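You operate a simulated robot arm through the tools that you are given. There is no shell and no other tool. Be economical: measure what you need, move in short steps, check, and stop when the job is done.

You run a simulated robot arm. Do the job below in one go: nothing can be reset, and whatever is moved stays where it is left.

Task
Stand the purple shim beside the blue foam. It goes on the side that lies toward x +0.0, y -1.0 (a direction in the base frame), with about 3 cm between them.
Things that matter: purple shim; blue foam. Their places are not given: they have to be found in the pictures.

Only the result counts: the job must be done as asked and must still hold three seconds after the hand-in. Knocking over, shifting, dropping, spilling or breaking anything else fails it.

Robot
A 6-joint arm with a two-finger parallel gripper, fixed in place. Base frame: the origin is at the foot of the arm, x ahead of it, y to its left, z up; the work surface is at about z = 0.75. Units: m, degrees, N and s.
With the tool pointing down near the work surface it reaches from about 0.18 to 0.64 m from the base axis. Its first joint turns from -66.0 to 66.0 degrees. Payload 2.7 kg.
The TCP is the grasp point between the finger pads, 0.023 m short of the fingertips. In the tool frame z runs along the fingers and y along their closing line. Largest opening 0.094 m; finger width 0.038, thickness 0.01; the body of the gripper, 0.054 by 0.096 m, starts 0.039 m behind the TCP.
Orientation is that of the tool frame in the base frame, as a unit quaternion [x, y, z, w]. With the fingers straight down and closing along the base's y, the tool's x points along the base's -x, its y along +y and its z along -z.

Tools
- The arm moves only by the tool arm_command. Its argument "commands" is a list that holds one entry, the list of rows, each a list of 7 numbers: the shift along the tool's x, y, z in m, then the turn, a rotation vector about the tool's x, y, z in rad, then the opening, from 0 (shut) to 1 (fully open). In form: [[[x, y, z, wx, wy, wz, hand], ...]]. A call has 1 to 8 rows; each row shifts and turns the commanded pose from where the row before left it, along the tool's axes as they then stand. Rows are played at 5 a second. More than 0.05 m and 8.6 degrees between two rows, or a gripper value outside its range, and nothing of the call is played. Where a pose cannot be reached the arm comes as near as it can. A force on the tool above 40 N (or 10 N above the force at the start of the call, whichever is more), or a blocked arm, ends the call early, and 0.2 s more pass. Each finger travels about 0.045 m/s and halts on what it meets, pressing with about 20 N; the grip force reading is that of the motor and also rises with nothing between the fingers. The clock runs only during rows and for 0.2 s after the last one: add rows that do not move to give the fingers time. The reply holds the time, the measured pose of the TCP, the force on the tool along the base axes, the opening and the grip force, in the units named above and with some noise.
- Cameras (640 x 400 px; columns grow to the right, rows downward): "scene" is fixed at [0.0724, -0.4355, 1.3951]; the picture's right is [0.78, -0.63, 0.00], its down [-0.42, -0.51, -0.75] and it looks along [0.47, 0.58, -0.66] (base axes); focal length 323 px, centre (320, 200). "wrist" rides on the gripper at [-0.039, 0, -0.044] in the tool frame; the picture's right is [0.00, -1.00, 0.00], its down [0.97, 0.00, -0.24] and it looks along [0.24, 0.00, 0.97] (tool axes); focal length 218 px, centre (320, 200).
- capture(camera): a new picture of that camera. It takes no simulated time.
- probe_pixels(camera, pixels): for up to 12 pixels [column, row] of the newest picture of that camera ("zoom" is the newest enlarged one), the place [x, y, z] in the base frame of the surface seen there, good to about 0.002 m. It takes no simulated time.
- inspect(camera, box): a new picture of the part [left, top, right, bottom] of that camera's present view, enlarged. It takes no simulated time.
- hand_in(): hands the job in; it is judged then, once.

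Keep the steps short. Do not move on a guess: measure, check each grasp and each placing, and mend mistakes. In all there are 60 turns and 22 pictures (those below and enlarged ones count). Leave the gripper open and the arm clear of the work at the hand-in unless told otherwise, and finish with a single line.

The tools are called after ">>>" as a command line: name --argument value ..., lists and objects as JSON in quotes. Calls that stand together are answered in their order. arm_command: Moves the arm, as the interface text tells. Its arguments: {"type":"object","properties":{"commands":{"type":"array","items":{"type":"array","items":{"type":"array","items":{"type":"number"}}}}},"required":["commands"]} The other tools are called the same way: capture (camera) takes a picture; probe_pixels (camera, pixels) gives the place of the surface under pixels of a picture; inspect (camera, box) takes an enlarged picture of a part of a camera's view; hand_in () hands the job in.

At the start:

```text
time_s: 0.0
ee_pos: [0.3655, 0.1461, 0.9606]
tcp_rot: [0.0, 1.0, -0.001, 0.0]
wrist_force: [-0.9, 0.2, -0.4]
grip_width: 0.0939
finger_force: 0.0
```

scene: 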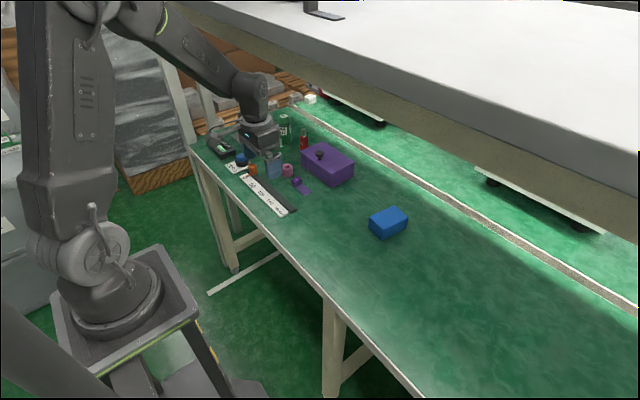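
wrist: 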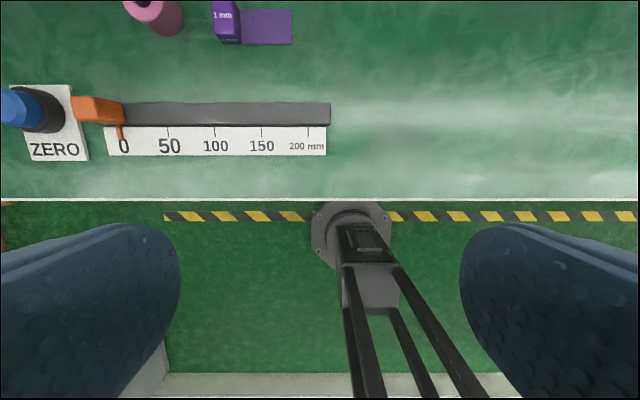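

I see a small purple piece marked "1 mm" near scene (300,186) and a blue block near (388,222). I'll enlarge both areas.

>>> inspect --camera "scene" --box '[220, 110, 380, 210]'

>>> inspect --camera "wrist" --box '[120, 0, 340, 137]'

>>> probe_pixels --camera "wrist" --pixels '[[216, 8], [238, 8], [222, 40], [238, 42], [245, 12], [290, 12], [290, 43], [265, 28], [245, 43], [226, 22], [330, 30]]'

>>> probe_pixels --camera "scene" --pixels '[[370, 216], [388, 206], [408, 212], [389, 224], [389, 237], [371, 228], [407, 225], [385, 215], [400, 214]]'

```text
4.00 times, centred on (300, 160) of scene
```

zoom: 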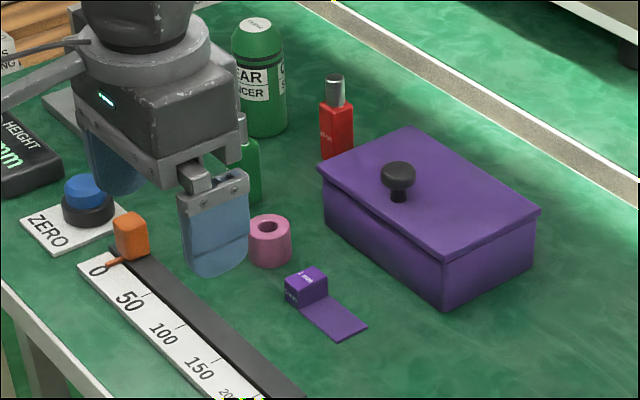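

```text
2.91 times, centred on (230, 68) of wrist
```

zoom: 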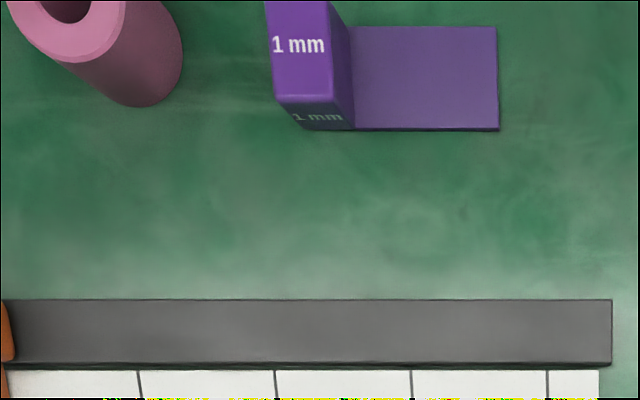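

```text
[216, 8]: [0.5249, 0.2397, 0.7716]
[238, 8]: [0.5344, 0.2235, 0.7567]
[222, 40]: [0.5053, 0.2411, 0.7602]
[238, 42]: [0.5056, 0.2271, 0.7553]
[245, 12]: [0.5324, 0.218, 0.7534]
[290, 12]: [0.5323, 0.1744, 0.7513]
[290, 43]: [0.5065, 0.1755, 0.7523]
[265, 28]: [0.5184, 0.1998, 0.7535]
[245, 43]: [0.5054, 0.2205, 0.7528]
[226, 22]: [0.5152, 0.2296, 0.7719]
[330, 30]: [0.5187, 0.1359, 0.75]
```

```text
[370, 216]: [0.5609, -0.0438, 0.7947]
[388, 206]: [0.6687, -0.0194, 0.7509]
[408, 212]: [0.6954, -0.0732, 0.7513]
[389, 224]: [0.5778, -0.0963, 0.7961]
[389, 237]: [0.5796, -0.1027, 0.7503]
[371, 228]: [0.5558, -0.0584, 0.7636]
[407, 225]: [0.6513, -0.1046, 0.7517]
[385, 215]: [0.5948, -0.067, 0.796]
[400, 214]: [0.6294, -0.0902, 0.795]
```

The shim is a tab with a handle about x 0.505–0.535, y 0.225–0.242, with its top at 0.772. Its thin tongue runs toward −y to 0.174. I'll go above it at the present height for a straight-down view, and enlarge the foam to measure its edges.

>>> arm_command --commands '[[[-0.04, 0.02, 0, 0, 0, 0, 1], [-0.04, 0.02, 0, 0, 0, 0, 1], [-0.04, 0.02, 0, 0, 0, 0, 1], [-0.03, 0.02, 0, 0, 0, 0, 0.5], [0, 0, 0, 0, 0, 0, 0.5], [0, 0, 0, 0, 0, 0, 0.5]]]'

>>> capture --camera "wrist"

>>> inspect --camera "scene" --box '[348, 190, 428, 240]'

```text
time_s: 0.9
ee_pos: [0.4305, 0.1855, 0.9073]
tcp_rot: [-0.005, 0.995, -0.045, -0.088]
wrist_force: [-0.7, -0.2, 0.0]
grip_width: 0.0699
finger_force: 0.0
stopped in row 4: the arm was blocked; the commanded pose is now the measured one
```

```text
17 pictures are left
```

wrist: 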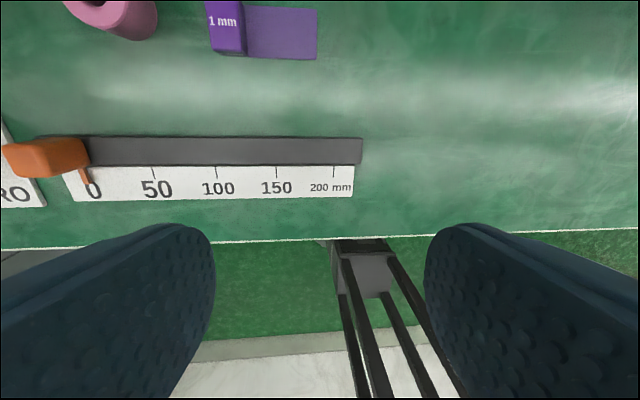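

```text
8.00 times, centred on (388, 215) of scene
```

zoom: 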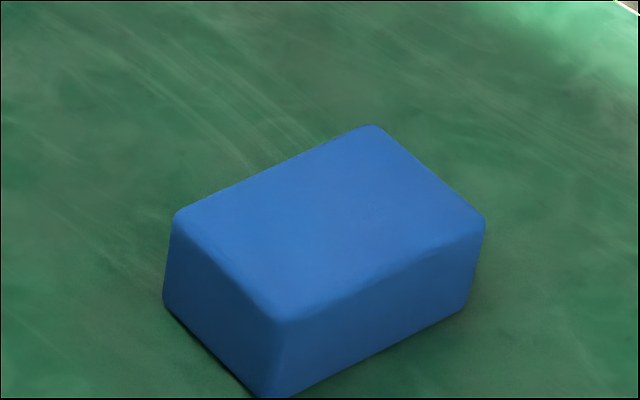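

The arm was blocked partway at (0.43, 0.186, 0.907) and the tool tilted about 11°. That looks like its reach limit at this height. I'll straighten the tool while going lower; only the flat ruler is beneath it.

>>> arm_command --commands '[[[0, 0, 0.02, -0.03, -0.059, 0, 0.5], [0, 0, 0.02, -0.03, -0.059, 0, 0.5], [0, 0, 0.01, -0.029, -0.058, 0, 0.5], [0, 0, 0, 0, 0, 0, 0.5]]]'

>>> probe_pixels --camera "zoom" --pixels '[[185, 212], [280, 315], [475, 220], [375, 132], [170, 300], [262, 390], [466, 300], [330, 220], [220, 310], [370, 320]]'

```text
time_s: 1.9
ee_pos: [0.4295, 0.1808, 0.8603]
tcp_rot: [-0.004, 1.0, 0.002, 0.005]
wrist_force: [0.4, -0.1, 0.1]
grip_width: 0.0469
finger_force: 0.0
```

```text
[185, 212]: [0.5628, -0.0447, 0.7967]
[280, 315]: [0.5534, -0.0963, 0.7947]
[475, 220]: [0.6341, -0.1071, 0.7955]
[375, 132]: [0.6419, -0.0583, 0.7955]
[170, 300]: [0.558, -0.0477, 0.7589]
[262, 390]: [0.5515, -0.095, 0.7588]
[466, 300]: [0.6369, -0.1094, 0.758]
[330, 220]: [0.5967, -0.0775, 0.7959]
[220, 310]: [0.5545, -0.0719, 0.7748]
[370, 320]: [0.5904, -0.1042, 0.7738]
```

The tool is straight again at (0.43, 0.181, 0.86). The foam is about 0.088 × 0.055, turned about −8.5°, with its centre near (0.597, −0.077). Its −y face runs from (0.551, −0.097) to (0.638, −0.110). Before coming closer, I'll measure the shim's neighbours.

>>> capture --camera "wrist"

>>> probe_pixels --camera "scene" --pixels '[[320, 152], [301, 150], [304, 160], [331, 174], [330, 185], [304, 135], [287, 166], [290, 173], [284, 172], [302, 169]]'

```text
15 pictures are left
```

wrist: 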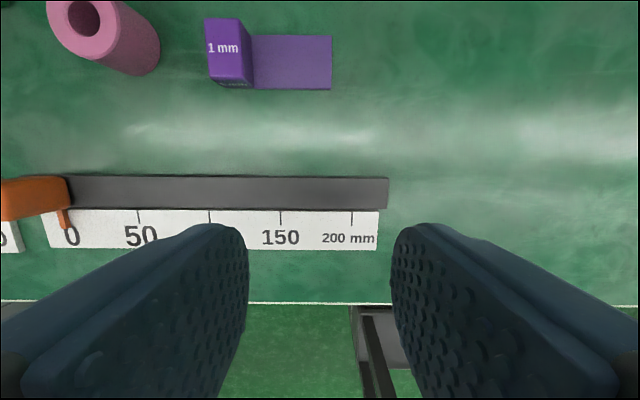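

```text
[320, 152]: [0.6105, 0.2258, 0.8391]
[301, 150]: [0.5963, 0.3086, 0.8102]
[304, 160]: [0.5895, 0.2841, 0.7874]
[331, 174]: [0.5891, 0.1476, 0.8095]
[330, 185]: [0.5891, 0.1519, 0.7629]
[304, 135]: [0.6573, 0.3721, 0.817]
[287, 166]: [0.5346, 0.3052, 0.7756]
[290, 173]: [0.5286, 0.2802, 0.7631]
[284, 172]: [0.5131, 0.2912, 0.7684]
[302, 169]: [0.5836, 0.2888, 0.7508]
```

The box front is at x 0.589, top 0.81. The pink ring starts at y ≈ 0.277. A half-open gripper closing along y fits between them. I'll measure the handle and tongue exactly in this view.

>>> probe_pixels --camera "wrist" --pixels '[[208, 22], [239, 22], [210, 74], [237, 76], [222, 30], [222, 60], [247, 50], [256, 40], [256, 85], [329, 40], [329, 86], [290, 60]]'

```text
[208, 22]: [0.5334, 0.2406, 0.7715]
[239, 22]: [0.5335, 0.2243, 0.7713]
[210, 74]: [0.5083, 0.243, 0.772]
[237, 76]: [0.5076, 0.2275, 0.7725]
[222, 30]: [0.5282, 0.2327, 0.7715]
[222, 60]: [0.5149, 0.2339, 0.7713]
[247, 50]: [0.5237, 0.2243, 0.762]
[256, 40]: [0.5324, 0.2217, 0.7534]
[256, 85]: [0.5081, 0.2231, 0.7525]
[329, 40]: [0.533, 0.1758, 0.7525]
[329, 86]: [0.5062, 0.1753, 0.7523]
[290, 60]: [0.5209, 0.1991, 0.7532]
```

The handle centre is (0.520, 0.2335) and it is square to the axes. I'll move above it at z 0.83, with the fingertips well over everything nearby.

>>> arm_command --commands '[[[-0.03, 0.017, 0.015, 0, 0, 0, 0.5], [-0.03, 0.018, 0.015, 0, 0, 0, 0.5], [-0.03, 0.018, 0, 0, 0, 0, 0.5], [0, 0, 0, 0, 0, 0, 0.5], [0, 0, 0, 0, 0, 0, 0.5]]]'

```text
time_s: 3.1
ee_pos: [0.5194, 0.2348, 0.8338]
tcp_rot: [-0.004, 1.0, 0.002, 0.004]
wrist_force: [0.5, -0.8, 0.1]
grip_width: 0.0467
finger_force: 0.1
```

I'm on target within about 1 mm. Next I'll lower to z ≈ 0.779, which puts the tips about 3 mm above the tongue, and look.

>>> arm_command --commands '[[[0, -0.001, 0.02, 0, 0, 0, 0.5], [0, 0, 0.02, 0, 0, 0, 0.5], [0, 0, 0.014, 0, 0, 0, 0.5], [0, 0, 0, 0, 0, 0, 0.5], [0, 0, 0, 0, 0, 0, 0.5]]]'

>>> capture --camera "wrist"

```text
time_s: 4.3
ee_pos: [0.5202, 0.2345, 0.779]
tcp_rot: [-0.004, 1.0, 0.002, 0.004]
wrist_force: [-0.1, -0.2, -0.2]
grip_width: 0.047
finger_force: 0.1
```

```text
14 pictures are left
```

wrist: 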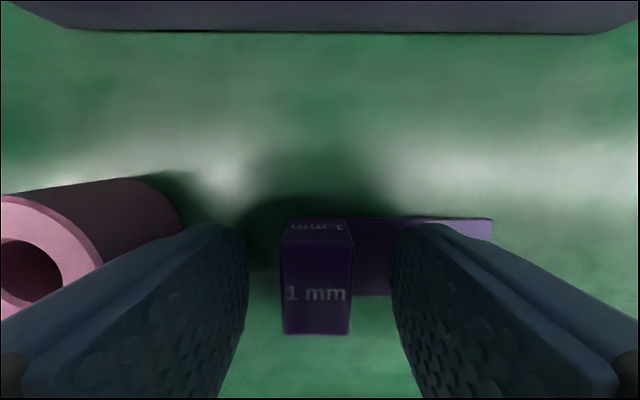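

The handle sits centred between the fingers (cols 282–350), and the fingers clear the pink ring. I'll close on it.

>>> arm_command --commands '[[[0, 0, 0, 0, 0, 0, 0.3], [0, 0, 0, 0, 0, 0, 0.1], [0, 0, 0, 0, 0, 0, 0.05], [0, 0, 0, 0, 0, 0, 0.05], [0, 0, 0, 0, 0, 0, 0.05], [0, 0, 0, 0, 0, 0, 0.05]]]'

```text
time_s: 5.7
ee_pos: [0.5204, 0.2329, 0.7802]
tcp_rot: [-0.003, 1.0, 0.002, 0.005]
wrist_force: [0.0, 0.1, 0.6]
grip_width: 0.019
finger_force: 19.5
```

The grip reads 0.019 m at 19.5 N, which matches the handle. I'll lift 6 cm and check.

>>> arm_command --commands '[[[0, 0, -0.01, 0, 0, 0, 0.05], [0, 0, -0.02, 0, 0, 0, 0.05], [0, 0, -0.03, 0, 0, 0, 0.05], [0, 0, 0, 0, 0, 0, 0.05], [0, 0, 0, 0, 0, 0, 0.05]]]'

>>> capture --camera "wrist"

```text
time_s: 6.9
ee_pos: [0.5189, 0.2332, 0.8403]
tcp_rot: [-0.004, 1.0, 0.002, 0.004]
wrist_force: [-0.2, -0.5, -1.1]
grip_width: 0.0189
finger_force: 20.2
```

```text
13 pictures are left
```

wrist: 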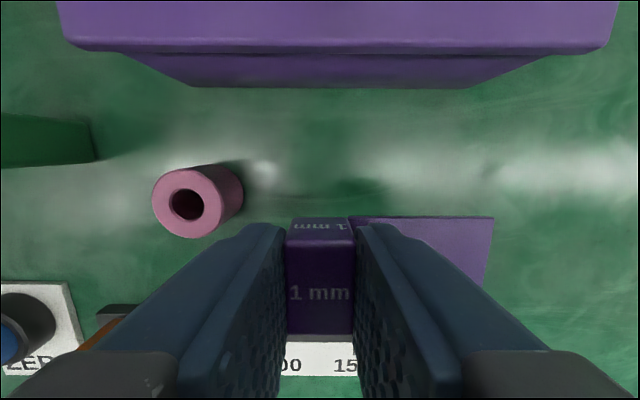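

The shim is held level, with its tongue toward −y. I'll carry it along −y at x ≈ 0.52, clear of the box and in front of the foam.

>>> arm_command --commands '[[[0.005, -0.03, 0, 0, 0, 0, 0.05], [0.005, -0.03, 0, 0, 0, 0, 0.05], [0, -0.03, 0, 0, 0, 0, 0.05], [0, -0.03, 0, 0, 0, 0, 0.05], [0, -0.03, 0, 0, 0, 0, 0.05], [0, -0.03, 0, 0, 0, 0, 0.05], [0, -0.02, 0, 0, 0, 0, 0.05], [0, 0, 0, 0, 0, 0, 0.05]]]'

>>> arm_command --commands '[[[0, -0.03, 0, 0, 0, 0, 0.05], [0, -0.03, 0, 0, 0, 0, 0.05], [0, -0.03, 0, 0, 0, 0, 0.05], [0, -0.03, 0, 0, 0, 0, 0.05], [0, -0.03, 0, 0, 0, 0, 0.05], [0, -0.03, 0, 0, 0, 0, 0.05], [0, 0, 0, 0, 0, 0, 0.05]]]'

```text
time_s: 8.7
ee_pos: [0.5061, 0.0428, 0.8306]
tcp_rot: [-0.012, 1.0, -0.002, -0.001]
wrist_force: [0.4, -0.3, -0.8]
grip_width: 0.0189
finger_force: 19.6
```

```text
time_s: 10.3
ee_pos: [0.5114, -0.1457, 0.8382]
tcp_rot: [-0.004, 1.0, 0.001, 0.006]
wrist_force: [-0.7, 0.4, 0.1]
grip_width: 0.0185
finger_force: 20.1
```

I'm at (0.511, −0.146, 0.838). Next I'll move out to x 0.597 at y −0.1475 and come a little lower.

>>> arm_command --commands '[[[-0.03, 0, 0.01, 0, 0, 0, 0.05], [-0.03, -0.001, 0.01, 0, 0, 0, 0.05], [-0.026, -0.001, 0, 0, 0, 0, 0.05], [0, 0, 0, 0, 0, 0, 0.05], [0, 0, 0, 0, 0, 0, 0.05]]]'

>>> capture --camera "wrist"

>>> inspect --camera "scene" --box '[320, 170, 480, 270]'

```text
time_s: 11.5
ee_pos: [0.5987, -0.1465, 0.8165]
tcp_rot: [-0.003, 1.0, 0.002, 0.004]
wrist_force: [0.2, -0.8, 0.4]
grip_width: 0.0189
finger_force: 20.2
```

```text
12 pictures are left
```

wrist: 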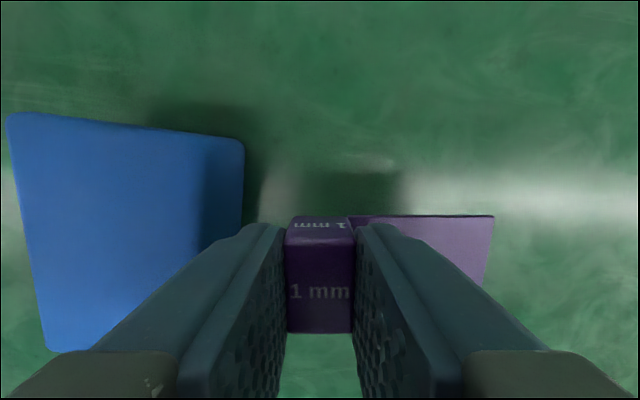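

```text
4.00 times, centred on (400, 220) of scene
```

zoom: 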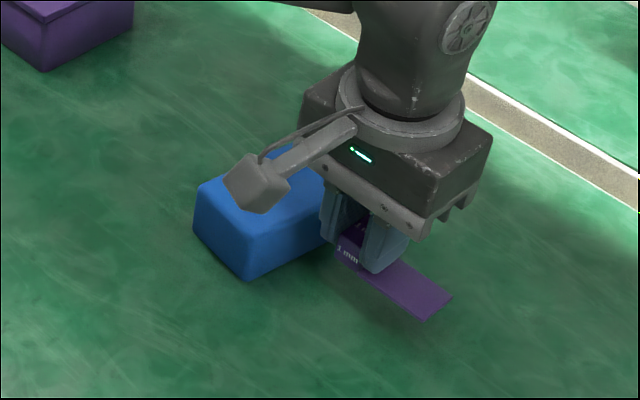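

The shim hovers beside the foam. I'll check the foam's near face and the shim from this view before lowering.

>>> probe_pixels --camera "wrist" --pixels '[[238, 150], [240, 200], [228, 146], [100, 130], [14, 122], [236, 170], [238, 220], [300, 270], [340, 270], [400, 222], [488, 220]]'

```text
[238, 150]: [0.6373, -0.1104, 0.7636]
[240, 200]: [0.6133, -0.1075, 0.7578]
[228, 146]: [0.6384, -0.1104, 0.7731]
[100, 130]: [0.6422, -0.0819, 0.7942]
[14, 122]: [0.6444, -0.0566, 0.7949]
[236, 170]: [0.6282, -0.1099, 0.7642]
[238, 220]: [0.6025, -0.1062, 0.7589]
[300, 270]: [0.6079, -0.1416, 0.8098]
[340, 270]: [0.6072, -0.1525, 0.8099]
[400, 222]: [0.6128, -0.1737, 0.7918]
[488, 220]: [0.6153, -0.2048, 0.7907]
```

The foam face is y ≈ −0.106 to −0.110, as measured before, and the shim edge will be at about −0.138. I'll lower to z ≈ 0.781, just above the grasp height.

>>> arm_command --commands '[[[0.001, -0.001, 0.015, 0, 0, 0, 0.05], [0.0005, 0, 0.012, 0, 0, 0, 0.05], [0, 0, 0.006, 0, 0, 0, 0.05], [0, 0, 0.002, 0, 0, 0, 0.05], [0, 0, 0, 0, 0, 0, 0.05], [0, 0, 0, 0, 0, 0, 0.05]]]'

```text
time_s: 12.9
ee_pos: [0.5974, -0.1474, 0.7819]
tcp_rot: [-0.003, 1.0, 0.001, 0.004]
wrist_force: [-0.1, -0.5, 0.4]
grip_width: 0.019
finger_force: 19.8
```

There's no contact force yet, so I'll lower in 1 mm steps until it touches.

>>> arm_command --commands '[[[0, 0, 0.001, 0, 0, 0, 0.05], [0, 0, 0.001, 0, 0, 0, 0.05], [0, 0, 0, 0, 0, 0, 0.05], [0, 0, 0, 0, 0, 0, 0.05]]]'

>>> capture --camera "wrist"

>>> probe_pixels --camera "wrist" --pixels '[[400, 222], [480, 220], [488, 230], [560, 220], [470, 250]]'

```text
time_s: 13.9
ee_pos: [0.5975, -0.1467, 0.7805]
tcp_rot: [-0.004, 1.0, 0.002, 0.004]
wrist_force: [0.2, -0.2, 0.0]
grip_width: 0.019
finger_force: 19.7
```

```text
10 pictures are left
```

wrist: 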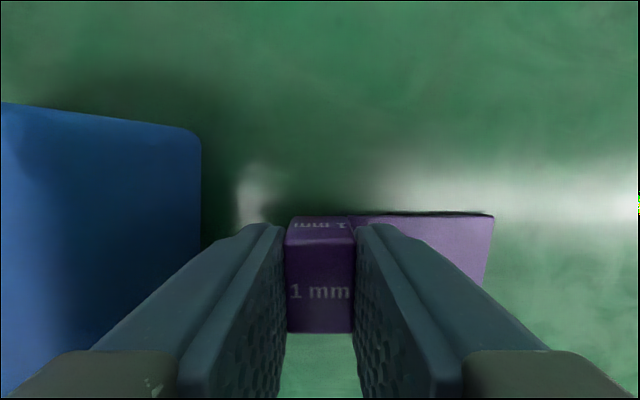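

```text
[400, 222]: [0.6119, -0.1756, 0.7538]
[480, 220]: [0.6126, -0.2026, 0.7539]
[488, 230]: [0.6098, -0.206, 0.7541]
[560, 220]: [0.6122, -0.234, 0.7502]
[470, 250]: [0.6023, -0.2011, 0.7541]
```

The tongue top reads 0.754, against about 0.753 when it rested, so it is within about 1 mm. I'll go a bit further down, watching the force.

>>> arm_command --commands '[[[0, 0, 0.001, 0, 0, 0, 0.05], [0, 0, 0.0005, 0, 0, 0, 0.05], [0, 0, 0, 0, 0, 0, 0.05], [0, 0, 0, 0, 0, 0, 0.05]]]'

```text
time_s: 14.9
ee_pos: [0.5958, -0.146, 0.779]
tcp_rot: [-0.003, 1.0, 0.002, 0.005]
wrist_force: [-0.1, -0.6, 1.2]
grip_width: 0.019
finger_force: 20.4
```

A slight upward force (1.2 N) shows it has touched. I'll open only part way, to about 33 mm, so the finger stays off the foam, then rise straight up.

>>> arm_command --commands '[[[0, 0, 0, 0, 0, 0, 0.2], [0, 0, 0, 0, 0, 0, 0.33], [0, 0, 0, 0, 0, 0, 0.33], [0, 0, 0, 0, 0, 0, 0.33]]]'

>>> arm_command --commands '[[[0, 0, -0.01, 0, 0, 0, 0.33], [0, 0, -0.02, 0, 0, 0, 0.33], [0, 0, -0.02, 0, 0, 0, 0.33], [0.03, 0, -0.01, 0, 0, 0, 0.33], [0.03, 0, 0, 0, 0, 0, 0.5], [0.04, 0, 0, 0, 0, 0, 0.8], [0, 0, 0, 0, 0, 0, 1], [0, 0, 0, 0, 0, 0, 1]]]'

>>> capture --camera "wrist"

>>> inspect --camera "scene" --box '[320, 170, 480, 270]'

```text
time_s: 15.9
ee_pos: [0.5956, -0.147, 0.7785]
tcp_rot: [-0.004, 1.0, 0.001, 0.005]
wrist_force: [0.4, 0.8, -0.8]
grip_width: 0.031
finger_force: 0.1
```

```text
time_s: 17.7
ee_pos: [0.4943, -0.1486, 0.8318]
tcp_rot: [-0.004, 1.0, 0.003, -0.001]
wrist_force: [0.2, 1.0, -0.2]
grip_width: 0.0938
finger_force: 0.1
```

```text
9 pictures are left
```

wrist: 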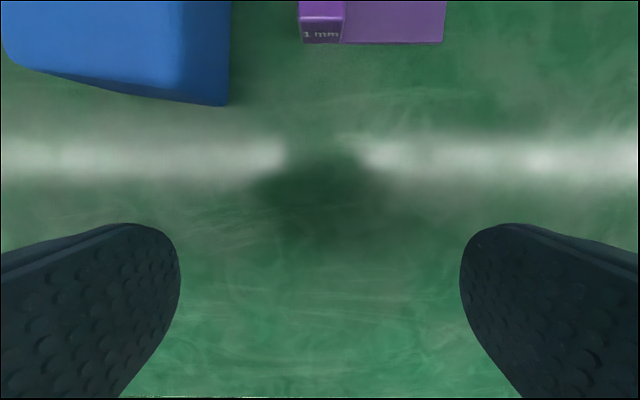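

```text
4.00 times, centred on (400, 220) of scene
```

zoom: 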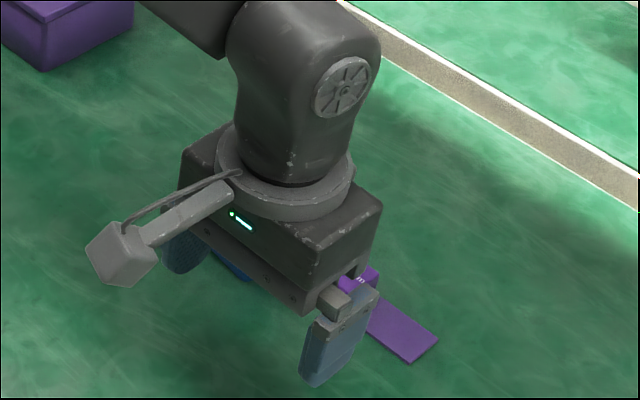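

The shim is released and standing. I'll back away toward the base for a clear view, then measure the gap.

>>> arm_command --commands '[[[0.04, 0, -0.01, 0, 0, 0, 1], [0.04, 0, -0.02, 0, 0, 0, 1], [0.04, 0.02, -0.02, 0, 0, 0, 1], [0.03, 0.03, 0, 0, 0, 0, 1], [0, 0.03, 0, 0, 0, 0, 1], [0, 0, 0, 0, 0, 0, 1]]]'

>>> capture --camera "scene"

>>> inspect --camera "scene" --box '[360, 190, 456, 250]'

```text
time_s: 19.1
ee_pos: [0.3449, -0.0703, 0.8881]
tcp_rot: [-0.003, 1.0, 0.002, 0.005]
wrist_force: [-0.1, 0.5, 0.2]
grip_width: 0.094
finger_force: 0.1
```

```text
7 pictures are left
```

scene: 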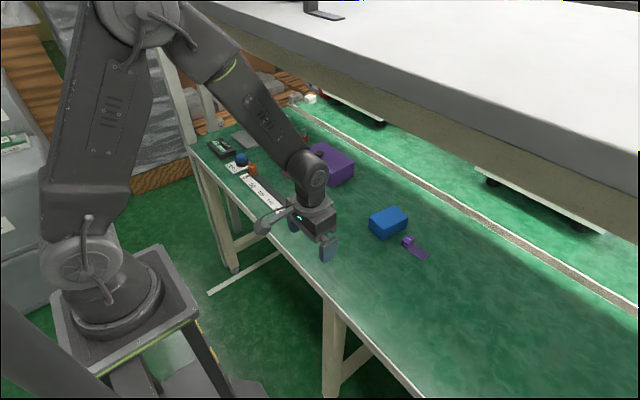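

```text
6.67 times, centred on (408, 220) of scene
```

zoom: 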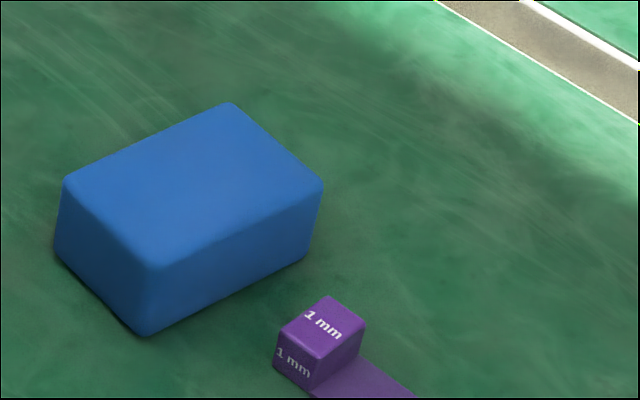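

>>> probe_pixels --camera "zoom" --pixels '[[283, 332], [325, 300], [315, 355], [360, 325], [150, 325], [300, 255], [220, 285], [150, 268], [316, 190], [350, 380], [322, 325]]'

```text
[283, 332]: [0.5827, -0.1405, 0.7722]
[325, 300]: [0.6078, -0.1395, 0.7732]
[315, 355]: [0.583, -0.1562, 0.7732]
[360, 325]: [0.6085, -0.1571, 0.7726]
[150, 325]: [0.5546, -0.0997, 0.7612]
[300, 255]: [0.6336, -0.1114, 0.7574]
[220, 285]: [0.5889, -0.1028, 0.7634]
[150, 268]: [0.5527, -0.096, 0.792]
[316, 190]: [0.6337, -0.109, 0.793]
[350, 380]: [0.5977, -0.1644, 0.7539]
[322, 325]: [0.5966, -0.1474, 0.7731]
```

The shim stands flat (top at 0.773), with its near edge at y ≈ −0.138. The foam's near face is y −0.104 to −0.110, so the gap is about 3 cm. The foam hasn't moved, the gripper is open and the arm is clear, so I'm handing in.

>>> hand_in

```text
The job is handed in.
```

The purple shim stands on the −y side of the blue foam with a gap of about 3 cm (2.8–3.3 cm measured), and the job is handed in.
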